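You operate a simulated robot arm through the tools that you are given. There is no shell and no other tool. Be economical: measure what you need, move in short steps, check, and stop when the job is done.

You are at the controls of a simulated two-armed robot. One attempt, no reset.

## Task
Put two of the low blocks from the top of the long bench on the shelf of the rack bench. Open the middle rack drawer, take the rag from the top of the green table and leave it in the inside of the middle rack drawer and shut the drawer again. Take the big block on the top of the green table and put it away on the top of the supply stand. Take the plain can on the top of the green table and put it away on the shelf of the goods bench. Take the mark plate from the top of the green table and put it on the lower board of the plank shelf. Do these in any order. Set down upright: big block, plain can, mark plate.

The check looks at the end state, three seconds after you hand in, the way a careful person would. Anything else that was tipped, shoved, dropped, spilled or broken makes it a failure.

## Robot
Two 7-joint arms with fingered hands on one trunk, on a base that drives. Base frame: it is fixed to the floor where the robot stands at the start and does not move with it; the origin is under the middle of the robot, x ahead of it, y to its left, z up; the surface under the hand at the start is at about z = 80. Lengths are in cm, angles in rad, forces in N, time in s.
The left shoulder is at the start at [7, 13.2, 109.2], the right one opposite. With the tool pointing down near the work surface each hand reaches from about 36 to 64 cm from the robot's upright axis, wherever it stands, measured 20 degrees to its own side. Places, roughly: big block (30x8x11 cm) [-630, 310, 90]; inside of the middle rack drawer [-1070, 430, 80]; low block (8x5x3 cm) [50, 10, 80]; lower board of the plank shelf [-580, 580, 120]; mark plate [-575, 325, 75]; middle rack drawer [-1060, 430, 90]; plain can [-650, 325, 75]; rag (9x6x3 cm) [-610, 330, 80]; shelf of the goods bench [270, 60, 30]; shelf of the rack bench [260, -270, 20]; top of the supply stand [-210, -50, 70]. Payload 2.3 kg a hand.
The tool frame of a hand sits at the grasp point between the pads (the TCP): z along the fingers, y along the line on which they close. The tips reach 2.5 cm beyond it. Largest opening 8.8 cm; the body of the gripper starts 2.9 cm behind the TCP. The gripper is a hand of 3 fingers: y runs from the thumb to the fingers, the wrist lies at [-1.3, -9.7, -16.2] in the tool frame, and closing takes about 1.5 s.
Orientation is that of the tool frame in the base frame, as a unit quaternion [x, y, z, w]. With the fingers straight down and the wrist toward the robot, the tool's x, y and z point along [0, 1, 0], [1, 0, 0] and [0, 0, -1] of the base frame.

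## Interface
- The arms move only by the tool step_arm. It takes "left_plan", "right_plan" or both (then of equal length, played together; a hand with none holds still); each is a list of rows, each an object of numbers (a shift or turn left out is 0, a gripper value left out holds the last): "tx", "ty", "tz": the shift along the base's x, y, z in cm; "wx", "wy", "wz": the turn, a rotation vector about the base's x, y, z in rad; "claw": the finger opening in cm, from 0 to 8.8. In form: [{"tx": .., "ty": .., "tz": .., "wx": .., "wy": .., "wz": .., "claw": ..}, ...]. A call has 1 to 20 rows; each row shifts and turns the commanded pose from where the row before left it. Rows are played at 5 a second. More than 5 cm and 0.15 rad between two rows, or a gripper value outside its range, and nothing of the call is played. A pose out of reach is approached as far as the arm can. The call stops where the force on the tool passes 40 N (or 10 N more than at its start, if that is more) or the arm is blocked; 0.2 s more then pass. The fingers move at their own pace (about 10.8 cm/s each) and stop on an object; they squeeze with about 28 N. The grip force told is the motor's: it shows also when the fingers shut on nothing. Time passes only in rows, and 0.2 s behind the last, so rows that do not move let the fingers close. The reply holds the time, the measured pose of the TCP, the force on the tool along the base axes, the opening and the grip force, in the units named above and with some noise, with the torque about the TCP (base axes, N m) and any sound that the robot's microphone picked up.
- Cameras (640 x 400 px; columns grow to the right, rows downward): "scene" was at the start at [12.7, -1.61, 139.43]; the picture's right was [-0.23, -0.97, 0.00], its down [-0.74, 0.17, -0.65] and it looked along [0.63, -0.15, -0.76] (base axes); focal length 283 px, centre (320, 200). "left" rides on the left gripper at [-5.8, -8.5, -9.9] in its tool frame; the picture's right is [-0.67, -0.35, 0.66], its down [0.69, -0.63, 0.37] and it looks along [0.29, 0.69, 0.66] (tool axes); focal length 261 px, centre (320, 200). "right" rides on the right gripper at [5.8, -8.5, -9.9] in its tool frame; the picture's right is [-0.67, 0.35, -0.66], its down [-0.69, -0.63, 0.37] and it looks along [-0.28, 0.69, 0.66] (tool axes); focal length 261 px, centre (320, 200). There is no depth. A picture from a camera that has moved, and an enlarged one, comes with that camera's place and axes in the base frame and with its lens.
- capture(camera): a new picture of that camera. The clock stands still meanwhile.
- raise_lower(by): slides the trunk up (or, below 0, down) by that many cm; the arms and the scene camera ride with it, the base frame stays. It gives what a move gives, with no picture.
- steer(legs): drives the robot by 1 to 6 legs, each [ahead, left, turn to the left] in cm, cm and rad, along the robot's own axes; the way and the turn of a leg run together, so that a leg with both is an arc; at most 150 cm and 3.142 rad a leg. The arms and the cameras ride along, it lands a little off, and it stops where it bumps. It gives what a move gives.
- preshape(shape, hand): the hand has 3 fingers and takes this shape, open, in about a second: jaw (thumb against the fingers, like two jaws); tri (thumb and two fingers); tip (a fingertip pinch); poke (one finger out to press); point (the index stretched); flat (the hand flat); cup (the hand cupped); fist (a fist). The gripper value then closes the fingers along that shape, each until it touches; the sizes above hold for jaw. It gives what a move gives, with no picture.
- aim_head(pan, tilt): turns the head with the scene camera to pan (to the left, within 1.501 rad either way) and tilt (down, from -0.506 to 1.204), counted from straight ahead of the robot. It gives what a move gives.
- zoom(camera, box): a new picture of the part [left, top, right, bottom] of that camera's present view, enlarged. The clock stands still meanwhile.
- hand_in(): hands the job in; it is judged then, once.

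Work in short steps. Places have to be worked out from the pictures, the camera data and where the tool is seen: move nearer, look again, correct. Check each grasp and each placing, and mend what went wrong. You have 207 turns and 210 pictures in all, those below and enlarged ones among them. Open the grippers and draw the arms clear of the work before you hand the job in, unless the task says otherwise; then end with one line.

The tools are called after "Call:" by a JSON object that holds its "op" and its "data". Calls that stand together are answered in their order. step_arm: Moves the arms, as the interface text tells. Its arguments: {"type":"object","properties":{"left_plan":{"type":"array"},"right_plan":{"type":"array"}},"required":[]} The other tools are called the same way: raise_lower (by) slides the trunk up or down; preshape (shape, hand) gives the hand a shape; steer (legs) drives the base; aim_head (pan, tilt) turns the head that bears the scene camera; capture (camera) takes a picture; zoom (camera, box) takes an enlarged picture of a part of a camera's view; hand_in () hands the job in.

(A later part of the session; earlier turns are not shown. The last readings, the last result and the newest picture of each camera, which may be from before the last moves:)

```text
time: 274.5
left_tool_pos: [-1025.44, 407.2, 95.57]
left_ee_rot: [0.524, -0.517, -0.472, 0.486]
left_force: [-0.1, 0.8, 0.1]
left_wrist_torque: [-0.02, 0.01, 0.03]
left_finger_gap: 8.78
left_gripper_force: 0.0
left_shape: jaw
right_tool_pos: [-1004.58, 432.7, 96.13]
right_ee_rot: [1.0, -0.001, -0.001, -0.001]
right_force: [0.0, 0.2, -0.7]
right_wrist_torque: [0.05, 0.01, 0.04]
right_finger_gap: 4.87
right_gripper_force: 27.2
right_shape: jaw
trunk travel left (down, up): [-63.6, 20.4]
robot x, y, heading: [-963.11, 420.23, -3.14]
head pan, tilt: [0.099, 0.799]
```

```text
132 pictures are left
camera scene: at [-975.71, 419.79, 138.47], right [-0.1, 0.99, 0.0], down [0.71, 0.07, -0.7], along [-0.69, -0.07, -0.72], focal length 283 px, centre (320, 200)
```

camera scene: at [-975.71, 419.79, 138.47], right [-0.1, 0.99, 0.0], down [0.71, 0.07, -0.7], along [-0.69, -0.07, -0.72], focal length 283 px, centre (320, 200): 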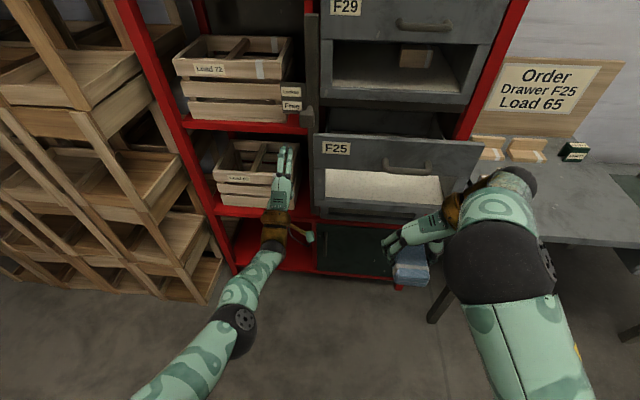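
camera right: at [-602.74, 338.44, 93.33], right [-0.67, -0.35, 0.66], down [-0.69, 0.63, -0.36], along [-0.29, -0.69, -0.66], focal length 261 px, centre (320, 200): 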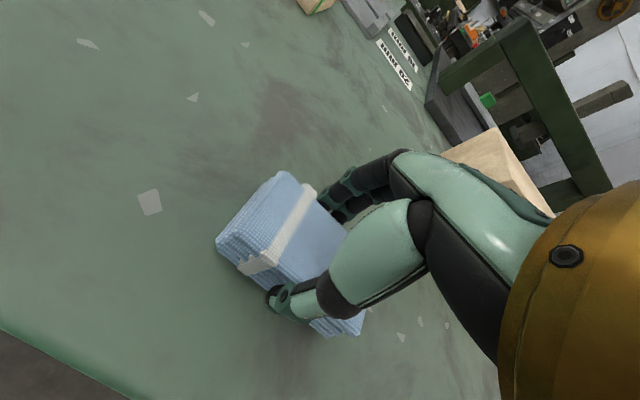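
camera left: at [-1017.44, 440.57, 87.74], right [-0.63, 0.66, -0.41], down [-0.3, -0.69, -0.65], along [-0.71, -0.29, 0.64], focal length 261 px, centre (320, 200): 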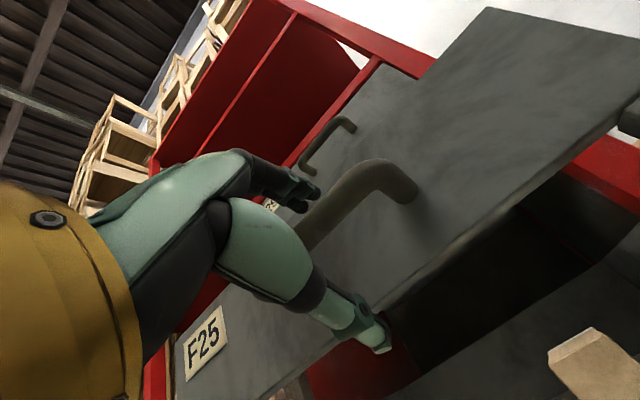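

The drawer stays open. I fold the left hand back to its downward pose, then raise the trunk so the rag clears the drawer front.

Call:
{"op": "step_arm", "data": {"left_plan": [{"wy": -0.145, "tx": 1, "tz": 0.5}, {"wy": -0.145, "tx": 1, "tz": 0.5}, {"wy": -0.145, "tx": 1, "tz": 0.5}, {"wy": -0.145, "tx": 1.5, "tz": 0.5}, {"wy": -0.145, "tx": 1.5, "tz": 0.5}, {"wy": -0.145, "tx": 1.5, "tz": 0.5}, {"wy": -0.145, "tx": 1.5, "tz": 0.5}, {"wy": -0.145, "tx": 2, "tz": 0.5}, {"wy": -0.145, "tx": 2, "tz": 0.5}, {"wy": -0.145, "tx": 2, "tz": 0.5}, {"tx": 2}, {}]}}

Call:
{"op": "raise_lower", "data": {"by": 15}}

Call:
{"op": "capture", "data": {"camera": "scene"}}

```text
time: 277.1
left_tool_pos: [-1025.8, 404.73, 94.52]
left_ee_rot: [0.711, -0.697, -0.047, 0.081]
left_force: [0.0, -0.7, 0.2]
left_wrist_torque: [0.0, -0.03, -0.01]
left_finger_gap: 8.76
left_gripper_force: 0.0
left_shape: jaw
left hand out of reach, approached as far as the arm can: row 1, 2, 3, 4, 5, 6, 7, 8, 9, 11
right_tool_pos: [-1004.64, 432.61, 96.05]
right_ee_rot: [1.0, -0.001, -0.001, -0.002]
right_force: [-0.2, -0.1, -0.3]
right_wrist_torque: [0.0, 0.0, 0.02]
right_finger_gap: 4.85
right_gripper_force: 28.2
right_shape: jaw
trunk travel left (down, up): [-63.6, 20.4]
robot x, y, heading: [-962.57, 420.18, -3.142]
head pan, tilt: [0.099, 0.799]
```

```text
time: 278.8
left_tool_pos: [-1025.72, 404.7, 109.54]
left_ee_rot: [0.712, -0.696, -0.047, 0.082]
left_force: [-0.2, 0.5, 0.1]
left_wrist_torque: [0.02, -0.01, 0.01]
left_finger_gap: 8.77
left_gripper_force: 0.1
left_shape: jaw
right_tool_pos: [-1004.71, 432.61, 111.1]
right_ee_rot: [1.0, -0.002, -0.001, -0.001]
right_force: [-0.1, 0.1, -0.4]
right_wrist_torque: [0.0, -0.01, -0.01]
right_finger_gap: 4.85
right_gripper_force: 27.5
right_shape: jaw
trunk travel left (down, up): [-78.6, 5.4]
robot x, y, heading: [-962.6, 420.38, -3.138]
head pan, tilt: [0.099, 0.799]
```

```text
131 pictures are left
camera scene: at [-975.72, 419.69, 153.46], right [-0.1, 0.99, 0.0], down [0.71, 0.07, -0.7], along [-0.69, -0.07, -0.72], focal length 283 px, centre (320, 200)
```

scene: 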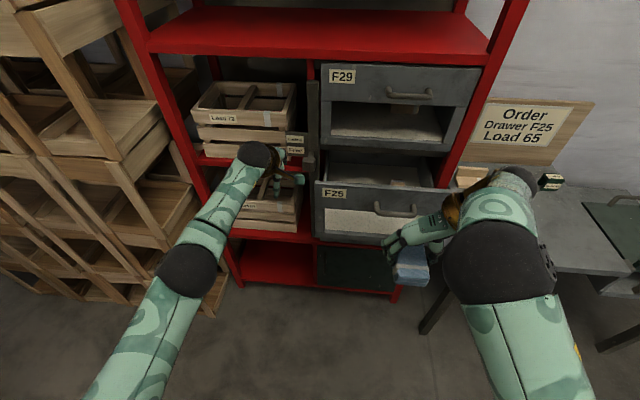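

The left hand must stay clear of the lever at (−1045, 409, 98), so I draw it back and outwards; and I set the right hand to y≈440, forward.

Call:
{"op": "step_arm", "data": {"left_plan": [{"tx": 2, "ty": -1}, {"tx": 2, "ty": -1}, {"tx": 2, "ty": -1}, {"tx": 2, "ty": -1}, {"tx": 2, "ty": -1}, {"tx": 2, "ty": -1}, {"tx": 2, "ty": -1}, {"tx": 2, "ty": -1}, {}], "right_plan": [{"tx": -1, "ty": 1}, {"tx": -1, "ty": 1}, {"tx": -1, "ty": 1}, {"tx": -1, "ty": 1}, {"tx": -1, "ty": 1}, {"tx": -1, "ty": 1}, {"tx": -1, "ty": 1}, {}, {}]}}

```text
time: 280.8
left_tool_pos: [-1009.73, 396.73, 109.47]
left_ee_rot: [0.712, -0.696, -0.047, 0.082]
left_force: [-0.9, 0.0, -0.7]
left_wrist_torque: [-0.03, 0.0, -0.02]
left_finger_gap: 8.79
left_gripper_force: 0.0
left_shape: jaw
right_tool_pos: [-1011.36, 439.65, 110.99]
right_ee_rot: [1.0, -0.001, -0.002, -0.001]
right_force: [0.1, 0.0, -0.9]
right_wrist_torque: [0.01, -0.01, -0.02]
right_finger_gap: 4.85
right_gripper_force: 27.6
right_shape: jaw
right hand out of reach, approached as far as the arm can: row 7
trunk travel left (down, up): [-78.6, 5.4]
robot x, y, heading: [-963.17, 420.38, -3.137]
head pan, tilt: [0.099, 0.799]
```

I drive 20 cm and look before the last part.

Call:
{"op": "steer", "data": {"legs": [[20, 0, 0]]}}

Call:
{"op": "capture", "data": {"camera": "scene"}}

Call:
{"op": "capture", "data": {"camera": "right"}}

```text
time: 282.4
left_tool_pos: [-1029.52, 397.0, 109.51]
left_ee_rot: [0.71, -0.698, -0.048, 0.082]
left_force: [0.8, -0.8, 0.0]
left_wrist_torque: [0.01, 0.02, -0.02]
left_finger_gap: 8.77
left_gripper_force: 0.0
left_shape: jaw
right_tool_pos: [-1030.92, 439.83, 111.08]
right_ee_rot: [1.0, -0.003, -0.003, -0.002]
right_force: [0.0, -0.9, -0.3]
right_wrist_torque: [-0.02, -0.01, -0.03]
right_finger_gap: 4.83
right_gripper_force: 28.0
right_shape: jaw
trunk travel left (down, up): [-78.6, 5.4]
robot x, y, heading: [-982.68, 420.22, 3.141]
head pan, tilt: [0.099, 0.799]
```

```text
130 pictures are left
camera scene: at [-995.31, 419.75, 153.5], right [-0.1, 1.0, 0.0], down [0.71, 0.07, -0.7], along [-0.7, -0.07, -0.72], focal length 283 px, centre (320, 200)
```

scene: 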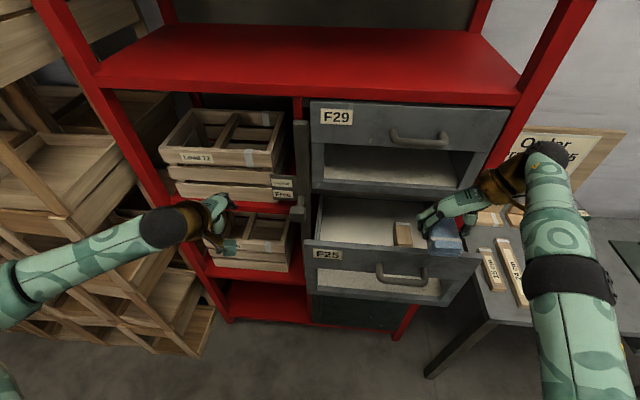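

```text
129 pictures are left
camera right: at [-1024.98, 448.29, 121.15], right [-0.67, -0.35, 0.66], down [-0.68, 0.63, -0.36], along [-0.29, -0.69, -0.66], focal length 261 px, centre (320, 200)
```

right: 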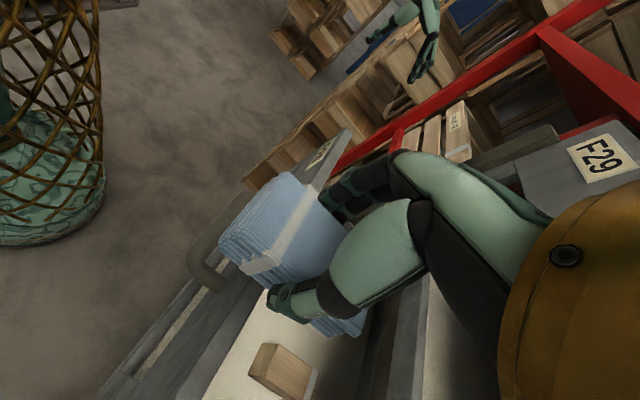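

There's a wooden block in the drawer at (−1051, 440). I will set the rag in front of it at x≈−1039.5. I pull the left hand back 5 cm and drive 8.5 cm.

Call:
{"op": "step_arm", "data": {"left_plan": [{"tx": 2}, {"tx": 2}, {"tx": 2}, {}]}}

Call:
{"op": "steer", "data": {"legs": [[8.5, 0, 0]]}}

Call:
{"op": "capture", "data": {"camera": "right"}}

Call:
{"op": "capture", "data": {"camera": "scene"}}

```text
time: 283.4
left_tool_pos: [-1023.98, 396.97, 109.32]
left_ee_rot: [0.711, -0.697, -0.046, 0.082]
left_force: [0.2, 0.1, -0.5]
left_wrist_torque: [-0.01, -0.02, -0.01]
left_finger_gap: 8.77
left_gripper_force: 0.1
left_shape: jaw
right_tool_pos: [-1031.15, 439.82, 110.97]
right_ee_rot: [1.0, -0.003, -0.001, -0.002]
right_force: [0.2, 0.3, -1.0]
right_wrist_torque: [-0.03, -0.04, 0.0]
right_finger_gap: 4.86
right_gripper_force: 27.9
right_shape: jaw
trunk travel left (down, up): [-78.6, 5.4]
robot x, y, heading: [-982.25, 420.28, 3.142]
head pan, tilt: [0.099, 0.799]
```

```text
time: 284.5
left_tool_pos: [-1031.59, 397.07, 109.69]
left_ee_rot: [0.71, -0.697, -0.049, 0.084]
left_force: [0.0, -0.4, -0.1]
left_wrist_torque: [0.02, 0.05, 0.02]
left_finger_gap: 8.76
left_gripper_force: 0.1
left_shape: jaw
right_tool_pos: [-1038.95, 439.82, 111.23]
right_ee_rot: [1.0, -0.002, -0.005, -0.001]
right_force: [0.0, -0.8, -0.7]
right_wrist_torque: [0.03, 0.04, -0.04]
right_finger_gap: 4.83
right_gripper_force: 28.6
right_shape: jaw
trunk travel left (down, up): [-78.6, 5.4]
robot x, y, heading: [-990.95, 420.2, 3.139]
head pan, tilt: [0.099, 0.799]
```

```text
128 pictures are left
camera right: at [-1032.94, 448.31, 121.29], right [-0.67, -0.35, 0.66], down [-0.69, 0.63, -0.36], along [-0.29, -0.69, -0.66], focal length 261 px, centre (320, 200)
```

right: 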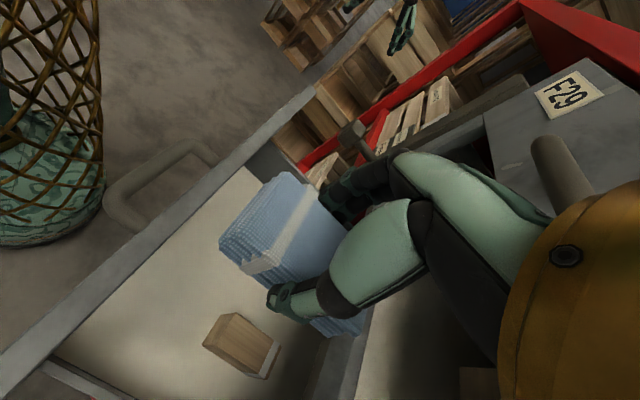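

```text
127 pictures are left
camera scene: at [-1003.17, 419.77, 153.54], right [-0.1, 1.0, 0.0], down [0.71, 0.07, -0.7], along [-0.7, -0.07, -0.71], focal length 283 px, centre (320, 200)
```

scene: 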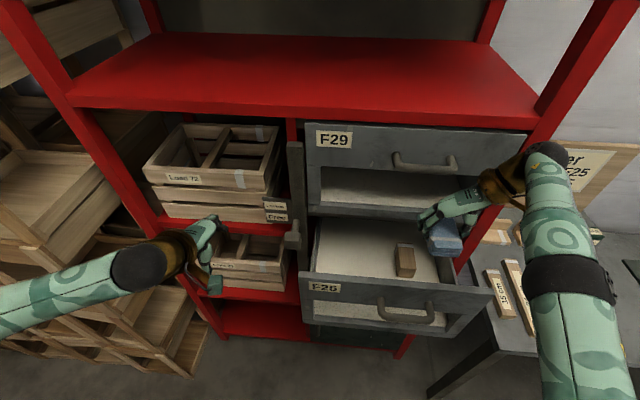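

I shift the right hand to y≈434 (clear of the block, the wall and the F29 handle) and lower by the trunk 20 cm.

Call:
{"op": "step_arm", "data": {"right_plan": [{"ty": -2}, {"ty": -2}, {"ty": -1.8}, {}]}}

Call:
{"op": "raise_lower", "data": {"by": -18}}

Call:
{"op": "capture", "data": {"camera": "right"}}

Call:
{"op": "capture", "data": {"camera": "scene"}}

```text
time: 285.5
left_tool_pos: [-1032.09, 396.92, 109.29]
left_ee_rot: [0.71, -0.698, -0.047, 0.081]
left_force: [0.1, -0.5, 0.5]
left_wrist_torque: [0.02, 0.0, 0.01]
left_finger_gap: 8.78
left_gripper_force: 0.0
left_shape: jaw
right_tool_pos: [-1039.53, 433.93, 110.84]
right_ee_rot: [1.0, -0.002, -0.002, -0.002]
right_force: [0.3, 0.7, -0.5]
right_wrist_torque: [0.0, 0.04, -0.02]
right_finger_gap: 4.83
right_gripper_force: 27.8
right_shape: jaw
trunk travel left (down, up): [-78.6, 5.4]
robot x, y, heading: [-991.13, 420.21, 3.136]
head pan, tilt: [0.099, 0.799]
```

```text
time: 287.5
left_tool_pos: [-1032.2, 397.04, 91.31]
left_ee_rot: [0.71, -0.697, -0.046, 0.082]
left_force: [0.6, 0.1, -0.4]
left_wrist_torque: [-0.02, -0.06, 0.01]
left_finger_gap: 8.78
left_gripper_force: 0.1
left_shape: jaw
right_tool_pos: [-1039.44, 433.99, 93.03]
right_ee_rot: [1.0, -0.003, -0.001, -0.003]
right_force: [-0.3, 0.3, -0.8]
right_wrist_torque: [0.01, -0.01, 0.0]
right_finger_gap: 4.85
right_gripper_force: 28.2
right_shape: jaw
trunk travel left (down, up): [-60.6, 23.4]
robot x, y, heading: [-991.03, 420.09, 3.14]
head pan, tilt: [0.099, 0.799]
```

```text
126 pictures are left
camera right: at [-1033.61, 442.48, 102.96], right [-0.67, -0.35, 0.66], down [-0.68, 0.63, -0.36], along [-0.29, -0.69, -0.66], focal length 261 px, centre (320, 200)
```

right: 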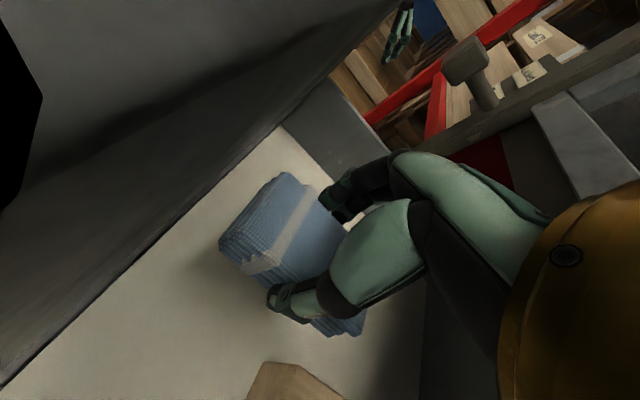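

```text
125 pictures are left
camera scene: at [-1004.01, 419.78, 135.47], right [-0.1, 1.0, 0.0], down [0.71, 0.07, -0.7], along [-0.69, -0.07, -0.72], focal length 283 px, centre (320, 200)
```

scene: 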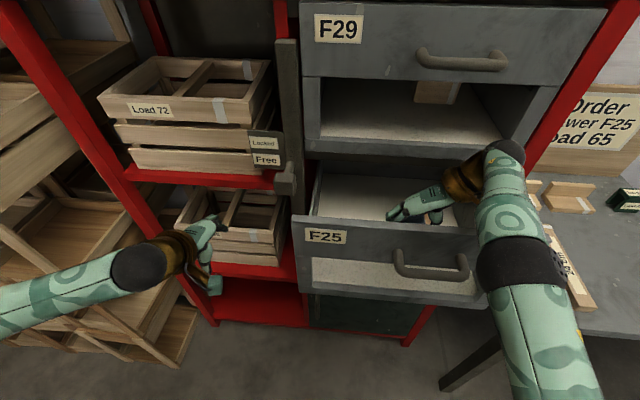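

The rag is inside above the drawer floor, clear of the block. I lower 5 cm more and check.

Call:
{"op": "raise_lower", "data": {"by": -5}}

Call:
{"op": "capture", "data": {"camera": "right"}}

Call:
{"op": "capture", "data": {"camera": "scene"}}

```text
time: 288.0
left_tool_pos: [-1032.12, 396.92, 89.95]
left_ee_rot: [0.711, -0.697, -0.047, 0.081]
left_force: [-0.2, 0.4, -0.2]
left_wrist_torque: [-0.03, -0.02, -0.01]
left_finger_gap: 8.77
left_gripper_force: 0.0
left_shape: jaw
right_tool_pos: [-1039.54, 434.12, 92.05]
right_ee_rot: [1.0, -0.003, -0.003, -0.004]
right_force: [0.2, -1.0, -0.3]
right_wrist_torque: [0.01, 0.0, -0.01]
right_finger_gap: 4.88
right_gripper_force: 28.5
right_shape: jaw
trunk travel left (down, up): [-59.2, 24.8]
robot x, y, heading: [-990.95, 420.68, 3.14]
head pan, tilt: [0.099, 0.799]
stopped: the force on the tool passed its limit at 64 N (the readings are from after the stop); the commanded pose is now the measured one
```

```text
124 pictures are left
camera right: at [-1033.54, 442.48, 101.99], right [-0.67, -0.35, 0.66], down [-0.68, 0.64, -0.36], along [-0.29, -0.69, -0.66], focal length 261 px, centre (320, 200)
```

right: 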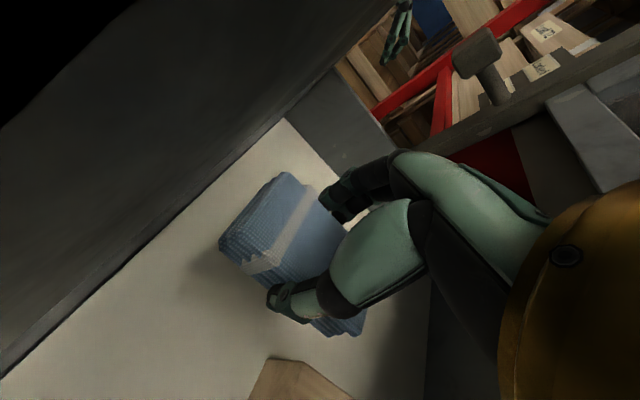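

```text
123 pictures are left
camera scene: at [-1003.94, 419.73, 134.06], right [-0.1, 1.0, 0.0], down [0.71, 0.07, -0.7], along [-0.69, -0.07, -0.72], focal length 283 px, centre (320, 200)
```

scene: 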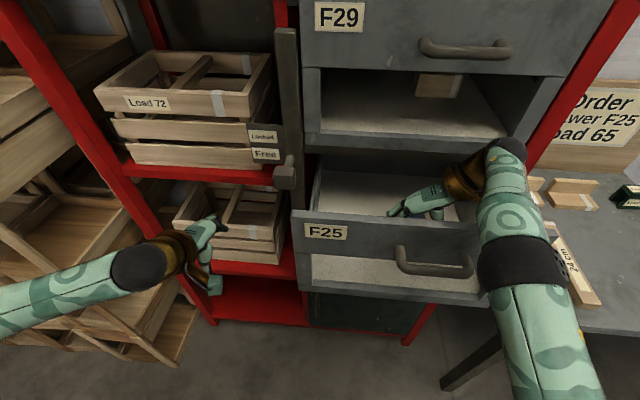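

The hand camera housing rests on the drawer front's top edge. I rise 3 cm, move 3 cm further in by the base, and lower again.

Call:
{"op": "raise_lower", "data": {"by": 3.5}}

Call:
{"op": "steer", "data": {"legs": [[3.5, 0, 0]]}}

Call:
{"op": "raise_lower", "data": {"by": -6}}

Call:
{"op": "capture", "data": {"camera": "right"}}

Call:
{"op": "capture", "data": {"camera": "scene"}}

```text
time: 288.8
left_tool_pos: [-1032.15, 397.05, 93.45]
left_ee_rot: [0.71, -0.698, -0.046, 0.082]
left_force: [-0.4, 0.2, 0.1]
left_wrist_torque: [0.0, -0.01, -0.04]
left_finger_gap: 8.77
left_gripper_force: 0.0
left_shape: jaw
right_tool_pos: [-1039.74, 434.15, 95.48]
right_ee_rot: [1.0, -0.003, -0.003, -0.005]
right_force: [0.2, 0.0, -0.5]
right_wrist_torque: [-0.01, 0.03, 0.01]
right_finger_gap: 4.88
right_gripper_force: 27.7
right_shape: jaw
trunk travel left (down, up): [-62.7, 21.3]
robot x, y, heading: [-991.1, 420.48, 3.136]
head pan, tilt: [0.099, 0.799]
```

```text
time: 289.6
left_tool_pos: [-1035.5, 397.01, 93.52]
left_ee_rot: [0.711, -0.697, -0.048, 0.083]
left_force: [-0.4, -0.2, 0.0]
left_wrist_torque: [-0.02, 0.04, -0.02]
left_finger_gap: 8.76
left_gripper_force: 0.1
left_shape: jaw
right_tool_pos: [-1042.78, 434.08, 95.64]
right_ee_rot: [1.0, -0.002, -0.004, -0.004]
right_force: [-0.3, 0.7, -0.8]
right_wrist_torque: [-0.02, 0.01, 0.0]
right_finger_gap: 4.85
right_gripper_force: 27.9
right_shape: jaw
trunk travel left (down, up): [-62.7, 21.3]
robot x, y, heading: [-994.18, 420.22, 3.136]
head pan, tilt: [0.099, 0.799]
```

```text
time: 290.6
left_tool_pos: [-1035.6, 396.94, 87.56]
left_ee_rot: [0.71, -0.698, -0.046, 0.081]
left_force: [0.6, -0.4, 0.0]
left_wrist_torque: [0.0, -0.02, 0.0]
left_finger_gap: 8.76
left_gripper_force: 0.0
left_shape: jaw
right_tool_pos: [-1042.99, 434.17, 89.48]
right_ee_rot: [1.0, -0.002, -0.003, -0.005]
right_force: [-0.2, -0.2, -0.4]
right_wrist_torque: [-0.01, 0.05, -0.02]
right_finger_gap: 4.87
right_gripper_force: 28.3
right_shape: jaw
trunk travel left (down, up): [-56.7, 27.3]
robot x, y, heading: [-994.68, 420.62, 3.14]
head pan, tilt: [0.099, 0.799]
```

```text
122 pictures are left
camera right: at [-1037.05, 442.53, 99.49], right [-0.67, -0.35, 0.66], down [-0.68, 0.64, -0.36], along [-0.29, -0.69, -0.66], focal length 261 px, centre (320, 200)
```

right: 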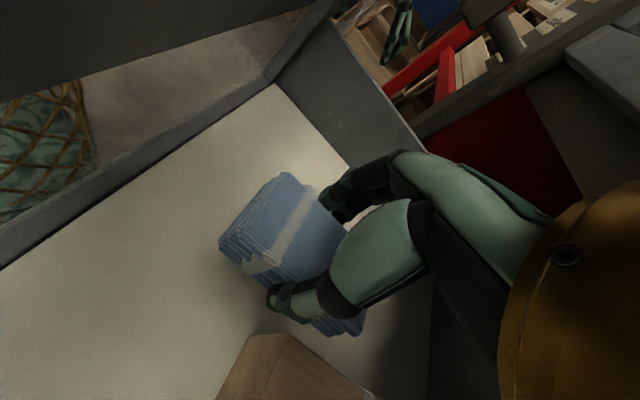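

```text
121 pictures are left
camera scene: at [-1007.45, 419.8, 131.59], right [-0.1, 1.0, 0.0], down [0.71, 0.07, -0.7], along [-0.69, -0.07, -0.72], focal length 283 px, centre (320, 200)
```

scene: 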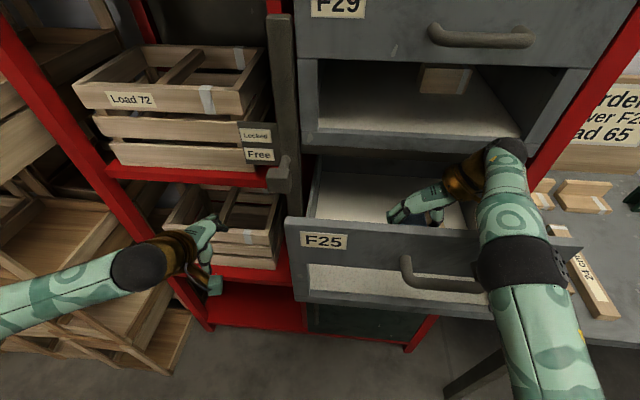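

Clear now. I lower further in small steps until the rag touches.

Call:
{"op": "raise_lower", "data": {"by": -3.5}}

Call:
{"op": "capture", "data": {"camera": "right"}}

```text
time: 291.4
left_tool_pos: [-1034.54, 397.0, 84.64]
left_ee_rot: [0.709, -0.698, -0.054, 0.086]
left_force: [0.1, -0.6, -0.3]
left_wrist_torque: [-0.01, -0.02, 0.01]
left_finger_gap: 8.74
left_gripper_force: 0.0
left_shape: jaw
right_tool_pos: [-1041.85, 434.16, 87.09]
right_ee_rot: [1.0, -0.003, -0.014, -0.005]
right_force: [-0.2, 0.0, -0.7]
right_wrist_torque: [0.01, 0.0, -0.01]
right_finger_gap: 4.85
right_gripper_force: 27.2
right_shape: jaw
trunk travel left (down, up): [-53.2, 30.8]
robot x, y, heading: [-994.58, 420.7, 3.141]
head pan, tilt: [0.099, 0.799]
```

```text
120 pictures are left
camera right: at [-1035.77, 442.55, 97.05], right [-0.65, -0.35, 0.67], down [-0.69, 0.64, -0.34], along [-0.31, -0.69, -0.66], focal length 261 px, centre (320, 200)
```

right: 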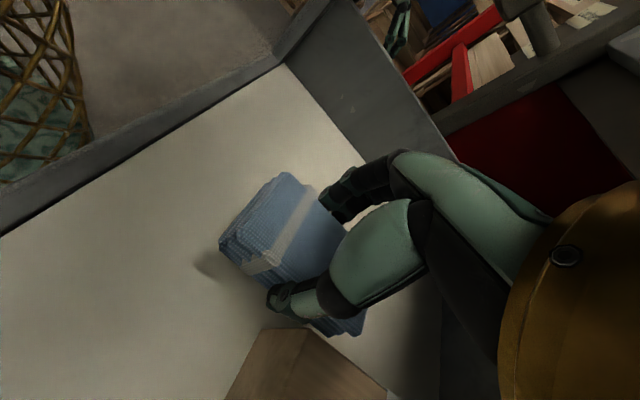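

The forearm starts leaning on the drawer front (slight tilt), so I ease up 1 cm and release the soft rag here, ~3 cm above the floor.

Call:
{"op": "raise_lower", "data": {"by": 1.2}}

Call:
{"op": "step_arm", "data": {"right_plan": [{"tz": -0.6}, {"tz": -0.6}, {"claw": 7}, {}, {}, {}, {}]}}

Call:
{"op": "capture", "data": {"camera": "right"}}

```text
time: 292.0
left_tool_pos: [-1035.63, 396.86, 85.21]
left_ee_rot: [0.711, -0.697, -0.046, 0.082]
left_force: [0.6, -0.8, -0.6]
left_wrist_torque: [0.01, 0.02, 0.03]
left_finger_gap: 8.77
left_gripper_force: 0.1
left_shape: jaw
right_tool_pos: [-1042.96, 434.0, 87.01]
right_ee_rot: [1.0, -0.002, -0.002, -0.003]
right_force: [0.2, -0.1, -1.5]
right_wrist_torque: [-0.03, -0.02, -0.02]
right_finger_gap: 4.84
right_gripper_force: 27.6
right_shape: jaw
trunk travel left (down, up): [-54.4, 29.6]
robot x, y, heading: [-994.47, 420.16, 3.138]
head pan, tilt: [0.099, 0.799]
```

```text
time: 293.6
left_tool_pos: [-1034.88, 397.01, 85.71]
left_ee_rot: [0.71, -0.697, -0.051, 0.085]
left_force: [-0.5, -0.5, -0.4]
left_wrist_torque: [-0.02, -0.01, -0.02]
left_finger_gap: 8.76
left_gripper_force: 0.0
left_shape: jaw
right_tool_pos: [-1042.23, 434.02, 86.66]
right_ee_rot: [1.0, -0.002, -0.011, -0.004]
right_force: [0.7, -0.1, 0.2]
right_wrist_torque: [0.0, -0.01, 0.0]
right_finger_gap: 6.98
right_gripper_force: 0.1
right_shape: jaw
trunk travel left (down, up): [-54.4, 29.6]
robot x, y, heading: [-994.66, 419.94, 3.135]
head pan, tilt: [0.099, 0.799]
```

```text
119 pictures are left
camera right: at [-1036.19, 442.48, 96.6], right [-0.66, -0.35, 0.67], down [-0.69, 0.64, -0.35], along [-0.3, -0.69, -0.66], focal length 261 px, centre (320, 200)
```

right: 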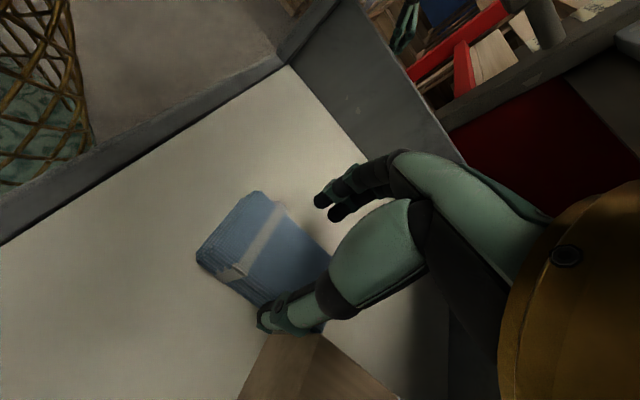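

The rag lies in the drawer. I reverse the path out: up ~8 cm, back 3.5 cm, then up clear.

Call:
{"op": "raise_lower", "data": {"by": 8.5}}

Call:
{"op": "steer", "data": {"legs": [[-3.5, 0, 0]]}}

Call:
{"op": "raise_lower", "data": {"by": 18}}

Call:
{"op": "steer", "data": {"legs": [[-24, 0, 0]]}}

Call:
{"op": "capture", "data": {"camera": "scene"}}

```text
time: 294.8
left_tool_pos: [-1035.63, 397.03, 93.73]
left_ee_rot: [0.71, -0.698, -0.046, 0.081]
left_force: [-0.3, 0.2, -0.2]
left_wrist_torque: [0.01, -0.06, -0.01]
left_finger_gap: 8.77
left_gripper_force: 0.0
left_shape: jaw
right_tool_pos: [-1042.95, 434.05, 94.48]
right_ee_rot: [1.0, -0.003, -0.003, -0.004]
right_force: [-0.8, -0.2, 1.1]
right_wrist_torque: [0.0, 0.02, 0.0]
right_finger_gap: 6.97
right_gripper_force: 0.1
right_shape: jaw
trunk travel left (down, up): [-62.9, 21.1]
robot x, y, heading: [-994.59, 420.32, 3.139]
head pan, tilt: [0.099, 0.799]
```

```text
time: 295.7
left_tool_pos: [-1032.46, 397.02, 93.63]
left_ee_rot: [0.71, -0.698, -0.045, 0.08]
left_force: [-0.2, 0.0, 0.2]
left_wrist_torque: [0.0, -0.04, 0.03]
left_finger_gap: 8.76
left_gripper_force: 0.1
left_shape: jaw
right_tool_pos: [-1039.86, 434.08, 94.17]
right_ee_rot: [1.0, -0.003, -0.001, -0.005]
right_force: [0.0, -0.2, 0.2]
right_wrist_torque: [-0.01, -0.05, 0.01]
right_finger_gap: 6.97
right_gripper_force: 0.1
right_shape: jaw
trunk travel left (down, up): [-62.9, 21.1]
robot x, y, heading: [-990.84, 420.36, 3.14]
head pan, tilt: [0.099, 0.799]
```

```text
time: 297.7
left_tool_pos: [-1032.14, 397.07, 111.74]
left_ee_rot: [0.71, -0.698, -0.046, 0.082]
left_force: [1.0, -0.2, -0.2]
left_wrist_torque: [-0.01, -0.01, -0.01]
left_finger_gap: 8.79
left_gripper_force: 0.0
left_shape: jaw
right_tool_pos: [-1039.57, 434.16, 112.24]
right_ee_rot: [1.0, -0.003, -0.002, -0.004]
right_force: [-0.9, -0.8, 0.5]
right_wrist_torque: [-0.02, -0.02, -0.01]
right_finger_gap: 6.97
right_gripper_force: 0.0
right_shape: jaw
trunk travel left (down, up): [-80.9, 3.1]
robot x, y, heading: [-991.04, 420.11, 3.137]
head pan, tilt: [0.099, 0.799]
```

```text
time: 299.5
left_tool_pos: [-1008.46, 397.02, 111.61]
left_ee_rot: [0.711, -0.697, -0.045, 0.081]
left_force: [-0.4, -0.2, -1.1]
left_wrist_torque: [-0.01, 0.0, 0.02]
left_finger_gap: 8.77
left_gripper_force: 0.1
left_shape: jaw
right_tool_pos: [-1015.77, 434.09, 112.3]
right_ee_rot: [1.0, -0.003, -0.002, -0.004]
right_force: [0.1, 0.2, 0.0]
right_wrist_torque: [0.0, -0.02, 0.02]
right_finger_gap: 6.98
right_gripper_force: 0.1
right_shape: jaw
trunk travel left (down, up): [-80.9, 3.1]
robot x, y, heading: [-967.01, 420.05, 3.142]
head pan, tilt: [0.099, 0.799]
```

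```text
118 pictures are left
camera scene: at [-980.35, 419.72, 155.76], right [-0.1, 1.0, 0.0], down [0.72, 0.07, -0.7], along [-0.69, -0.07, -0.72], focal length 283 px, centre (320, 200)
```

scene: 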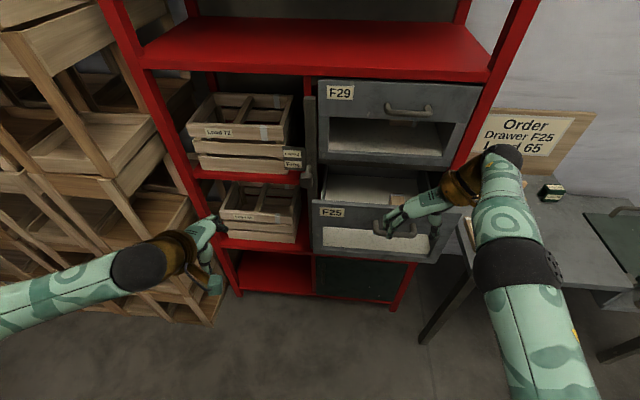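

Now to shut the drawer I will grip the bar as before and push with the base. I back off 6 cm, lower the trunk, and pitch the left hand forward again while it is beside the drawer.

Call:
{"op": "steer", "data": {"legs": [[-6, 0, 0]]}}

Call:
{"op": "raise_lower", "data": {"by": -17.3}}

Call:
{"op": "step_arm", "data": {"left_plan": [{"wy": 0.14}, {"wy": 0.14, "tx": -1}, {"wy": 0.14, "tx": -1.5}, {"wy": 0.14, "tx": -1.5}, {"wy": 0.14, "tx": -1.5}, {"wy": 0.14, "tx": -1.5}, {"wy": 0.14, "tx": -1.5}, {"wy": 0.14, "tx": -1.5}, {"wy": 0.12, "tx": -1.5}, {"wy": 0.1, "tx": -1.5}, {}]}}

Call:
{"op": "capture", "data": {"camera": "scene"}}

```text
time: 300.4
left_tool_pos: [-1002.98, 396.82, 111.55]
left_ee_rot: [0.711, -0.698, -0.044, 0.08]
left_force: [-0.3, 0.0, -0.1]
left_wrist_torque: [0.0, 0.01, 0.0]
left_finger_gap: 8.79
left_gripper_force: 0.1
left_shape: jaw
right_tool_pos: [-1010.38, 433.97, 112.11]
right_ee_rot: [1.0, -0.002, 0.0, -0.003]
right_force: [0.3, -0.5, -0.2]
right_wrist_torque: [-0.03, -0.03, 0.04]
right_finger_gap: 6.95
right_gripper_force: 0.1
right_shape: jaw
trunk travel left (down, up): [-80.9, 3.1]
robot x, y, heading: [-960.97, 420.19, 3.14]
head pan, tilt: [0.099, 0.799]
```

```text
time: 302.4
left_tool_pos: [-1002.28, 396.92, 94.37]
left_ee_rot: [0.711, -0.697, -0.046, 0.081]
left_force: [-0.2, 0.3, 0.1]
left_wrist_torque: [-0.04, 0.0, -0.01]
left_finger_gap: 8.76
left_gripper_force: 0.1
left_shape: jaw
right_tool_pos: [-1009.77, 434.08, 95.34]
right_ee_rot: [1.0, -0.002, -0.003, -0.004]
right_force: [-0.6, 0.1, -0.5]
right_wrist_torque: [0.02, 0.0, -0.02]
right_finger_gap: 6.98
right_gripper_force: 0.0
right_shape: jaw
trunk travel left (down, up): [-63.6, 20.4]
robot x, y, heading: [-961.29, 420.27, 3.143]
head pan, tilt: [0.099, 0.799]
```

```text
time: 304.8
left_tool_pos: [-1015.09, 396.87, 94.37]
left_ee_rot: [0.528, -0.496, -0.478, 0.496]
left_force: [-0.7, -0.4, 0.3]
left_wrist_torque: [0.03, 0.0, 0.06]
left_finger_gap: 8.8
left_gripper_force: 0.1
left_shape: jaw
right_tool_pos: [-1009.65, 434.08, 95.13]
right_ee_rot: [1.0, -0.003, -0.004, -0.004]
right_force: [0.0, 0.7, 0.1]
right_wrist_torque: [0.0, -0.01, -0.01]
right_finger_gap: 6.96
right_gripper_force: 0.1
right_shape: jaw
trunk travel left (down, up): [-63.6, 20.4]
robot x, y, heading: [-961.04, 420.63, 3.14]
head pan, tilt: [0.099, 0.799]
```

```text
117 pictures are left
camera scene: at [-974.07, 419.69, 138.5], right [-0.1, 1.0, 0.0], down [0.71, 0.07, -0.7], along [-0.69, -0.07, -0.72], focal length 283 px, centre (320, 200)
```

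scene: 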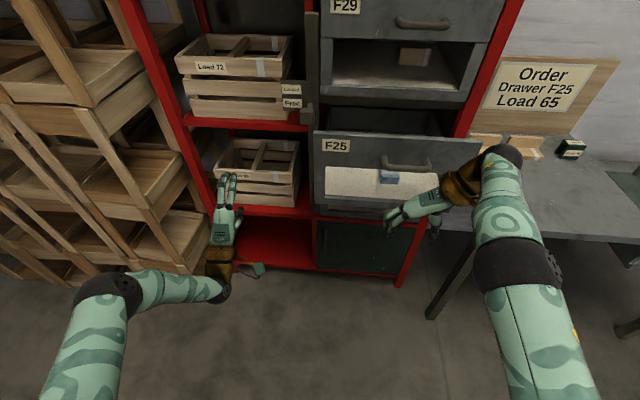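

The pitch is clean this time. I move the left hand 11 cm right and strafe 27 cm right so it lines up with the bar.

Call:
{"op": "step_arm", "data": {"left_plan": [{"ty": 3}, {"ty": 3}, {"ty": 3}, {"ty": 1.5, "tz": 0.7}, {"tz": 0.7}, {}]}}

Call:
{"op": "steer", "data": {"legs": [[0, -27, 0]]}}

Call:
{"op": "capture", "data": {"camera": "left"}}

Call:
{"op": "capture", "data": {"camera": "scene"}}

```text
time: 306.2
left_tool_pos: [-1015.15, 407.4, 95.8]
left_ee_rot: [0.527, -0.496, -0.478, 0.497]
left_force: [-1.2, 0.2, -0.2]
left_wrist_torque: [-0.02, -0.02, 0.01]
left_finger_gap: 8.74
left_gripper_force: 0.1
left_shape: jaw
right_tool_pos: [-1009.65, 433.87, 94.98]
right_ee_rot: [1.0, -0.003, -0.002, -0.005]
right_force: [0.6, -0.8, -0.8]
right_wrist_torque: [-0.02, 0.03, 0.03]
right_finger_gap: 6.97
right_gripper_force: 0.1
right_shape: jaw
trunk travel left (down, up): [-63.6, 20.4]
robot x, y, heading: [-961.27, 420.55, 3.14]
head pan, tilt: [0.099, 0.799]
```

```text
time: 308.1
left_tool_pos: [-1015.16, 434.23, 95.73]
left_ee_rot: [0.527, -0.496, -0.479, 0.496]
left_force: [0.5, 0.3, 0.1]
left_wrist_torque: [-0.01, 0.01, -0.01]
left_finger_gap: 8.78
left_gripper_force: 0.0
left_shape: jaw
right_tool_pos: [-1009.55, 460.81, 95.18]
right_ee_rot: [1.0, -0.003, -0.002, -0.004]
right_force: [0.0, -1.1, -0.4]
right_wrist_torque: [0.05, -0.01, -0.01]
right_finger_gap: 6.98
right_gripper_force: 0.2
right_shape: jaw
trunk travel left (down, up): [-63.6, 20.4]
robot x, y, heading: [-960.87, 446.81, 3.133]
head pan, tilt: [0.099, 0.799]
```

```text
116 pictures are left
camera left: at [-1005.09, 440.54, 87.78], right [-0.67, 0.64, -0.37], down [-0.3, -0.69, -0.66], along [-0.68, -0.33, 0.66], focal length 261 px, centre (320, 200)
```

left: 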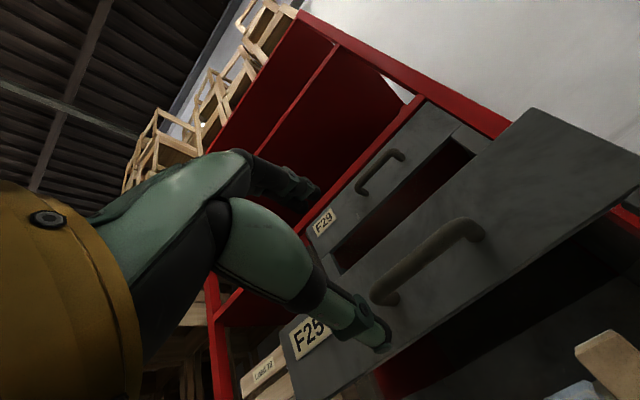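

```text
115 pictures are left
camera scene: at [-974.02, 446.34, 138.49], right [-0.09, 1.0, 0.0], down [0.71, 0.07, -0.7], along [-0.69, -0.07, -0.72], focal length 283 px, centre (320, 200)
```

scene: 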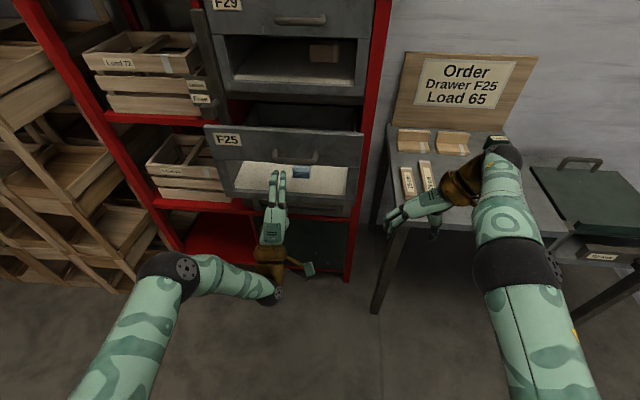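

Aligned with the bar. I drive 13 cm so the fingers enclose it, and close.

Call:
{"op": "steer", "data": {"legs": [[12.5, 0, 0.006]]}}

Call:
{"op": "step_arm", "data": {"left_plan": [{"claw": 0}, {}, {}, {}, {}, {}, {}, {}, {}]}}

Call:
{"op": "capture", "data": {"camera": "left"}}

```text
time: 309.3
left_tool_pos: [-1027.54, 433.76, 95.88]
left_ee_rot: [0.529, -0.493, -0.476, 0.499]
left_force: [-0.6, -0.3, 0.1]
left_wrist_torque: [-0.02, 0.0, -0.03]
left_finger_gap: 8.76
left_gripper_force: 0.0
left_shape: jaw
right_tool_pos: [-1021.97, 460.42, 95.2]
right_ee_rot: [1.0, 0.001, -0.004, -0.004]
right_force: [-0.1, 0.4, 0.2]
right_wrist_torque: [0.03, -0.02, 0.01]
right_finger_gap: 6.98
right_gripper_force: 0.0
right_shape: jaw
trunk travel left (down, up): [-63.6, 20.4]
robot x, y, heading: [-973.71, 446.79, -3.139]
head pan, tilt: [0.099, 0.799]
```

```text
time: 311.3
left_tool_pos: [-1027.61, 433.83, 95.71]
left_ee_rot: [0.529, -0.496, -0.477, 0.497]
left_force: [-1.4, 0.8, -2.3]
left_wrist_torque: [0.09, 0.02, -0.03]
left_finger_gap: 0.0
left_gripper_force: 28.7
left_shape: jaw
right_tool_pos: [-1022.23, 460.43, 95.1]
right_ee_rot: [1.0, 0.001, -0.003, -0.005]
right_force: [0.5, -0.8, -0.1]
right_wrist_torque: [-0.02, 0.01, 0.02]
right_finger_gap: 6.96
right_gripper_force: 0.0
right_shape: jaw
trunk travel left (down, up): [-63.6, 20.4]
robot x, y, heading: [-973.38, 447.06, -3.136]
head pan, tilt: [0.099, 0.799]
```

```text
114 pictures are left
camera left: at [-1017.6, 440.24, 87.75], right [-0.67, 0.64, -0.37], down [-0.29, -0.7, -0.66], along [-0.68, -0.33, 0.66], focal length 261 px, centre (320, 200)
```

left: 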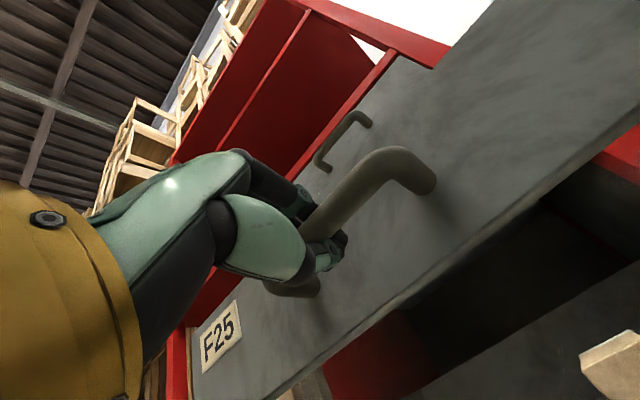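

The bar is enclosed. I push the drawer shut by driving 17 cm ahead.

Call:
{"op": "steer", "data": {"legs": [[17, 0, 0]]}}

Call:
{"op": "capture", "data": {"camera": "scene"}}

Call:
{"op": "capture", "data": {"camera": "left"}}

```text
time: 312.8
left_tool_pos: [-1044.4, 434.06, 95.76]
left_ee_rot: [0.529, -0.495, -0.477, 0.498]
left_force: [0.5, -0.6, -2.7]
left_wrist_torque: [0.02, 0.0, 0.02]
left_finger_gap: 0.01
left_gripper_force: 28.1
left_shape: jaw
right_tool_pos: [-1039.02, 460.43, 95.21]
right_ee_rot: [1.0, -0.001, -0.003, -0.004]
right_force: [-0.5, 0.2, -0.4]
right_wrist_torque: [0.02, 0.01, 0.02]
right_finger_gap: 6.96
right_gripper_force: 0.0
right_shape: jaw
trunk travel left (down, up): [-63.6, 20.4]
robot x, y, heading: [-990.15, 447.01, -3.14]
head pan, tilt: [0.099, 0.799]
```

```text
113 pictures are left
camera scene: at [-1003.32, 446.32, 138.48], right [-0.1, 0.99, 0.0], down [0.71, 0.07, -0.7], along [-0.69, -0.07, -0.72], focal length 283 px, centre (320, 200)
```

scene: 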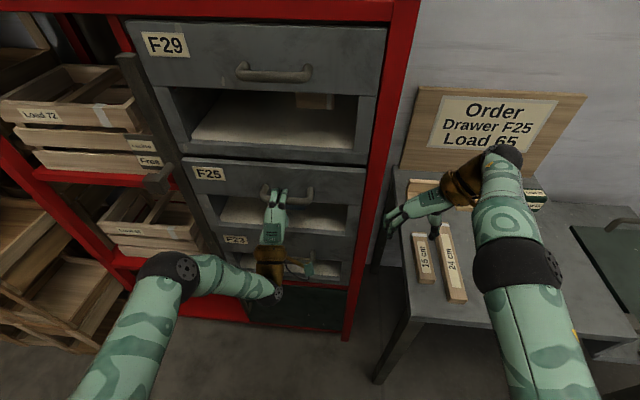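

```text
112 pictures are left
camera left: at [-1034.35, 440.34, 87.75], right [-0.67, 0.64, -0.37], down [-0.3, -0.69, -0.66], along [-0.68, -0.33, 0.66], focal length 261 px, centre (320, 200)
```

left: 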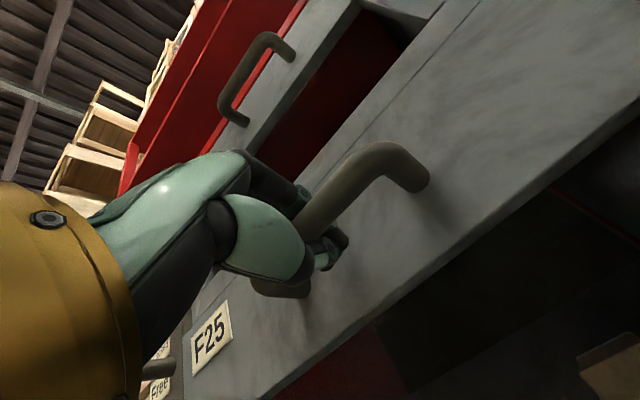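

Nearly flush. I push the last centimetre.

Call:
{"op": "steer", "data": {"legs": [[1.5, 0, 0]]}}

Call:
{"op": "capture", "data": {"camera": "left"}}

Call:
{"op": "zoom", "data": {"camera": "scene", "box": [120, 20, 400, 300]}}

```text
time: 313.6
left_tool_pos: [-1045.86, 434.04, 95.71]
left_ee_rot: [0.529, -0.496, -0.477, 0.497]
left_force: [0.4, 0.4, 0.1]
left_wrist_torque: [0.01, 0.02, 0.02]
left_finger_gap: 0.0
left_gripper_force: 27.5
left_shape: jaw
right_tool_pos: [-1040.36, 460.52, 95.19]
right_ee_rot: [1.0, -0.001, -0.003, -0.005]
right_force: [-0.3, -0.5, 0.0]
right_wrist_torque: [0.02, 0.05, -0.04]
right_finger_gap: 6.97
right_gripper_force: 0.1
right_shape: jaw
trunk travel left (down, up): [-63.6, 20.4]
robot x, y, heading: [-991.6, 447.06, -3.143]
head pan, tilt: [0.099, 0.799]
```

```text
111 pictures are left
camera left: at [-1035.83, 440.35, 87.79], right [-0.67, 0.64, -0.37], down [-0.3, -0.7, -0.65], along [-0.68, -0.33, 0.66], focal length 261 px, centre (320, 200)
```

left: 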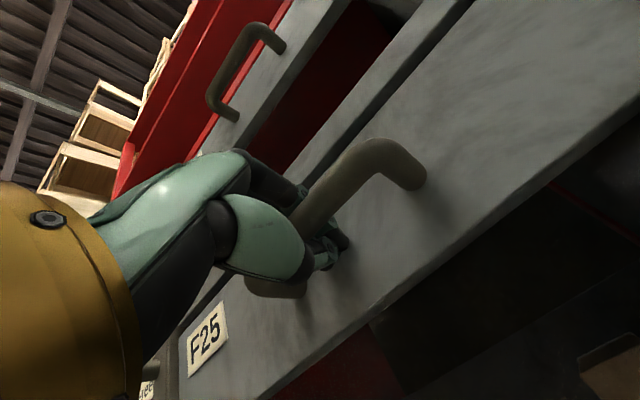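

```text
1.43 times, centred on (260, 160) of scene
camera zoom: at [-1004.77, 446.35, 138.5], right [-0.1, 0.99, 0.0], down [0.71, 0.07, -0.7], along [-0.69, -0.07, -0.72], focal length 404 px, centre (406, 257)
```

zoom: 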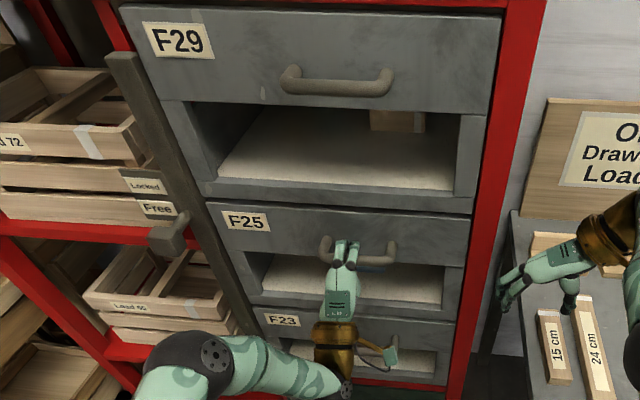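

No resistance yet; I push with the arm in small guarded steps to feel the stop.

Call:
{"op": "steer", "data": {"legs": [[1.5, 0, 0]]}}

Call:
{"op": "capture", "data": {"camera": "left"}}

```text
time: 314.4
left_tool_pos: [-1046.05, 434.02, 95.89]
left_ee_rot: [0.528, -0.496, -0.478, 0.497]
left_force: [20.2, -0.9, 4.0]
left_wrist_torque: [0.05, 0.15, -0.14]
left_finger_gap: 0.02
left_gripper_force: 27.9
left_shape: jaw
right_tool_pos: [-1040.74, 460.33, 95.57]
right_ee_rot: [1.0, 0.002, -0.008, -0.004]
right_force: [0.6, -0.1, 0.2]
right_wrist_torque: [0.03, 0.01, 0.0]
right_finger_gap: 6.95
right_gripper_force: 0.1
right_shape: jaw
trunk travel left (down, up): [-63.6, 20.4]
robot x, y, heading: [-993.28, 447.2, -3.134]
head pan, tilt: [0.099, 0.799]
stopped in leg 1: the force on the tool passed its limit at 47 N (the readings are from after the stop); the commanded pose is now the measured one
```

```text
109 pictures are left
camera left: at [-1035.97, 440.33, 87.93], right [-0.67, 0.64, -0.37], down [-0.3, -0.69, -0.65], along [-0.68, -0.33, 0.66], focal length 261 px, centre (320, 200)
```

left: 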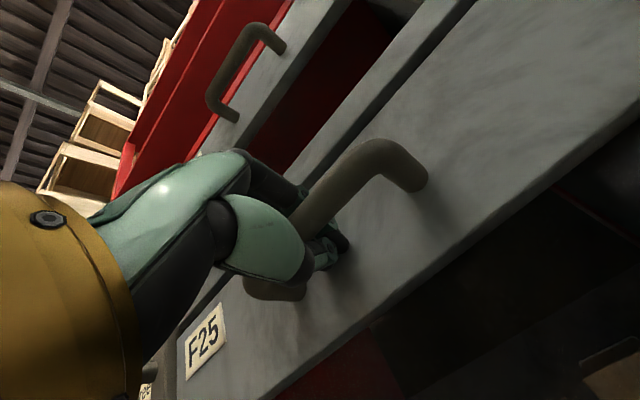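

The drawer hit its stop (47 N): it is shut. I open the fingers and drive straight back, then check that it stays shut.

Call:
{"op": "step_arm", "data": {"left_plan": [{"claw": 8.8}, {}, {}, {}, {}]}}

Call:
{"op": "steer", "data": {"legs": [[-18, 0, 0]]}}

Call:
{"op": "capture", "data": {"camera": "scene"}}

```text
time: 314.9
left_tool_pos: [-1045.36, 433.94, 95.78]
left_ee_rot: [0.527, -0.499, -0.478, 0.495]
left_force: [41.7, 2.1, -12.6]
left_wrist_torque: [-0.16, 0.56, -0.3]
left_finger_gap: 6.63
left_gripper_force: 0.1
left_shape: jaw
right_tool_pos: [-1040.48, 460.29, 95.72]
right_ee_rot: [1.0, 0.002, -0.01, -0.004]
right_force: [-0.2, -0.7, 0.1]
right_wrist_torque: [-0.01, 0.02, -0.03]
right_finger_gap: 6.98
right_gripper_force: 0.1
right_shape: jaw
trunk travel left (down, up): [-63.6, 20.4]
robot x, y, heading: [-992.98, 446.79, -3.138]
head pan, tilt: [0.099, 0.799]
stopped in row 2 (left hand): the force on the tool passed its limit at 49 N (the readings are from after the stop); the commanded pose is now the measured one
```

```text
time: 316.4
left_tool_pos: [-1028.83, 434.31, 95.17]
left_ee_rot: [0.53, -0.502, -0.475, 0.492]
left_force: [0.1, 0.3, -0.3]
left_wrist_torque: [0.03, 0.03, 0.0]
left_finger_gap: 8.77
left_gripper_force: 0.0
left_shape: jaw
right_tool_pos: [-1023.62, 460.81, 95.03]
right_ee_rot: [1.0, 0.0, -0.003, -0.004]
right_force: [-0.4, -0.8, -0.3]
right_wrist_torque: [0.0, -0.01, 0.01]
right_finger_gap: 6.99
right_gripper_force: 0.1
right_shape: jaw
trunk travel left (down, up): [-63.6, 20.4]
robot x, y, heading: [-975.09, 447.32, 3.142]
head pan, tilt: [0.099, 0.799]
```

```text
108 pictures are left
camera scene: at [-988.09, 446.4, 138.47], right [-0.1, 1.0, 0.0], down [0.71, 0.07, -0.7], along [-0.69, -0.07, -0.72], focal length 283 px, centre (320, 200)
```

scene: 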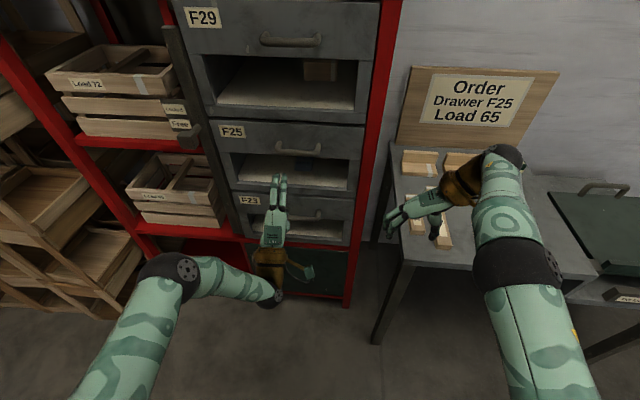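

The drawer is shut. I zoom to see the rag inside.

Call:
{"op": "zoom", "data": {"camera": "scene", "box": [180, 100, 380, 240]}}

```text
2.86 times, centred on (280, 170) of scene
camera zoom: at [-988.09, 446.4, 138.47], right [-0.1, 1.0, 0.0], down [0.71, 0.07, -0.7], along [-0.69, -0.07, -0.72], focal length 808 px, centre (434, 286)
```

zoom: 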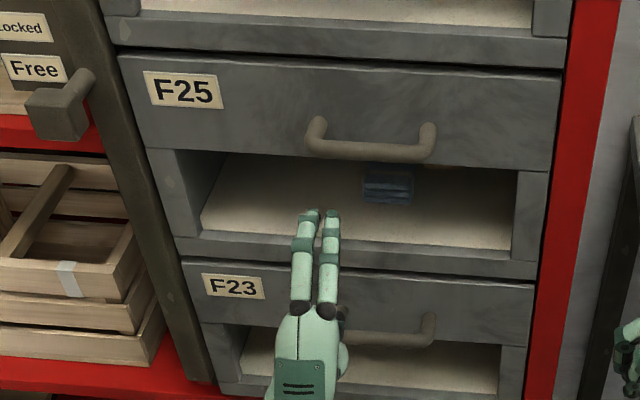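

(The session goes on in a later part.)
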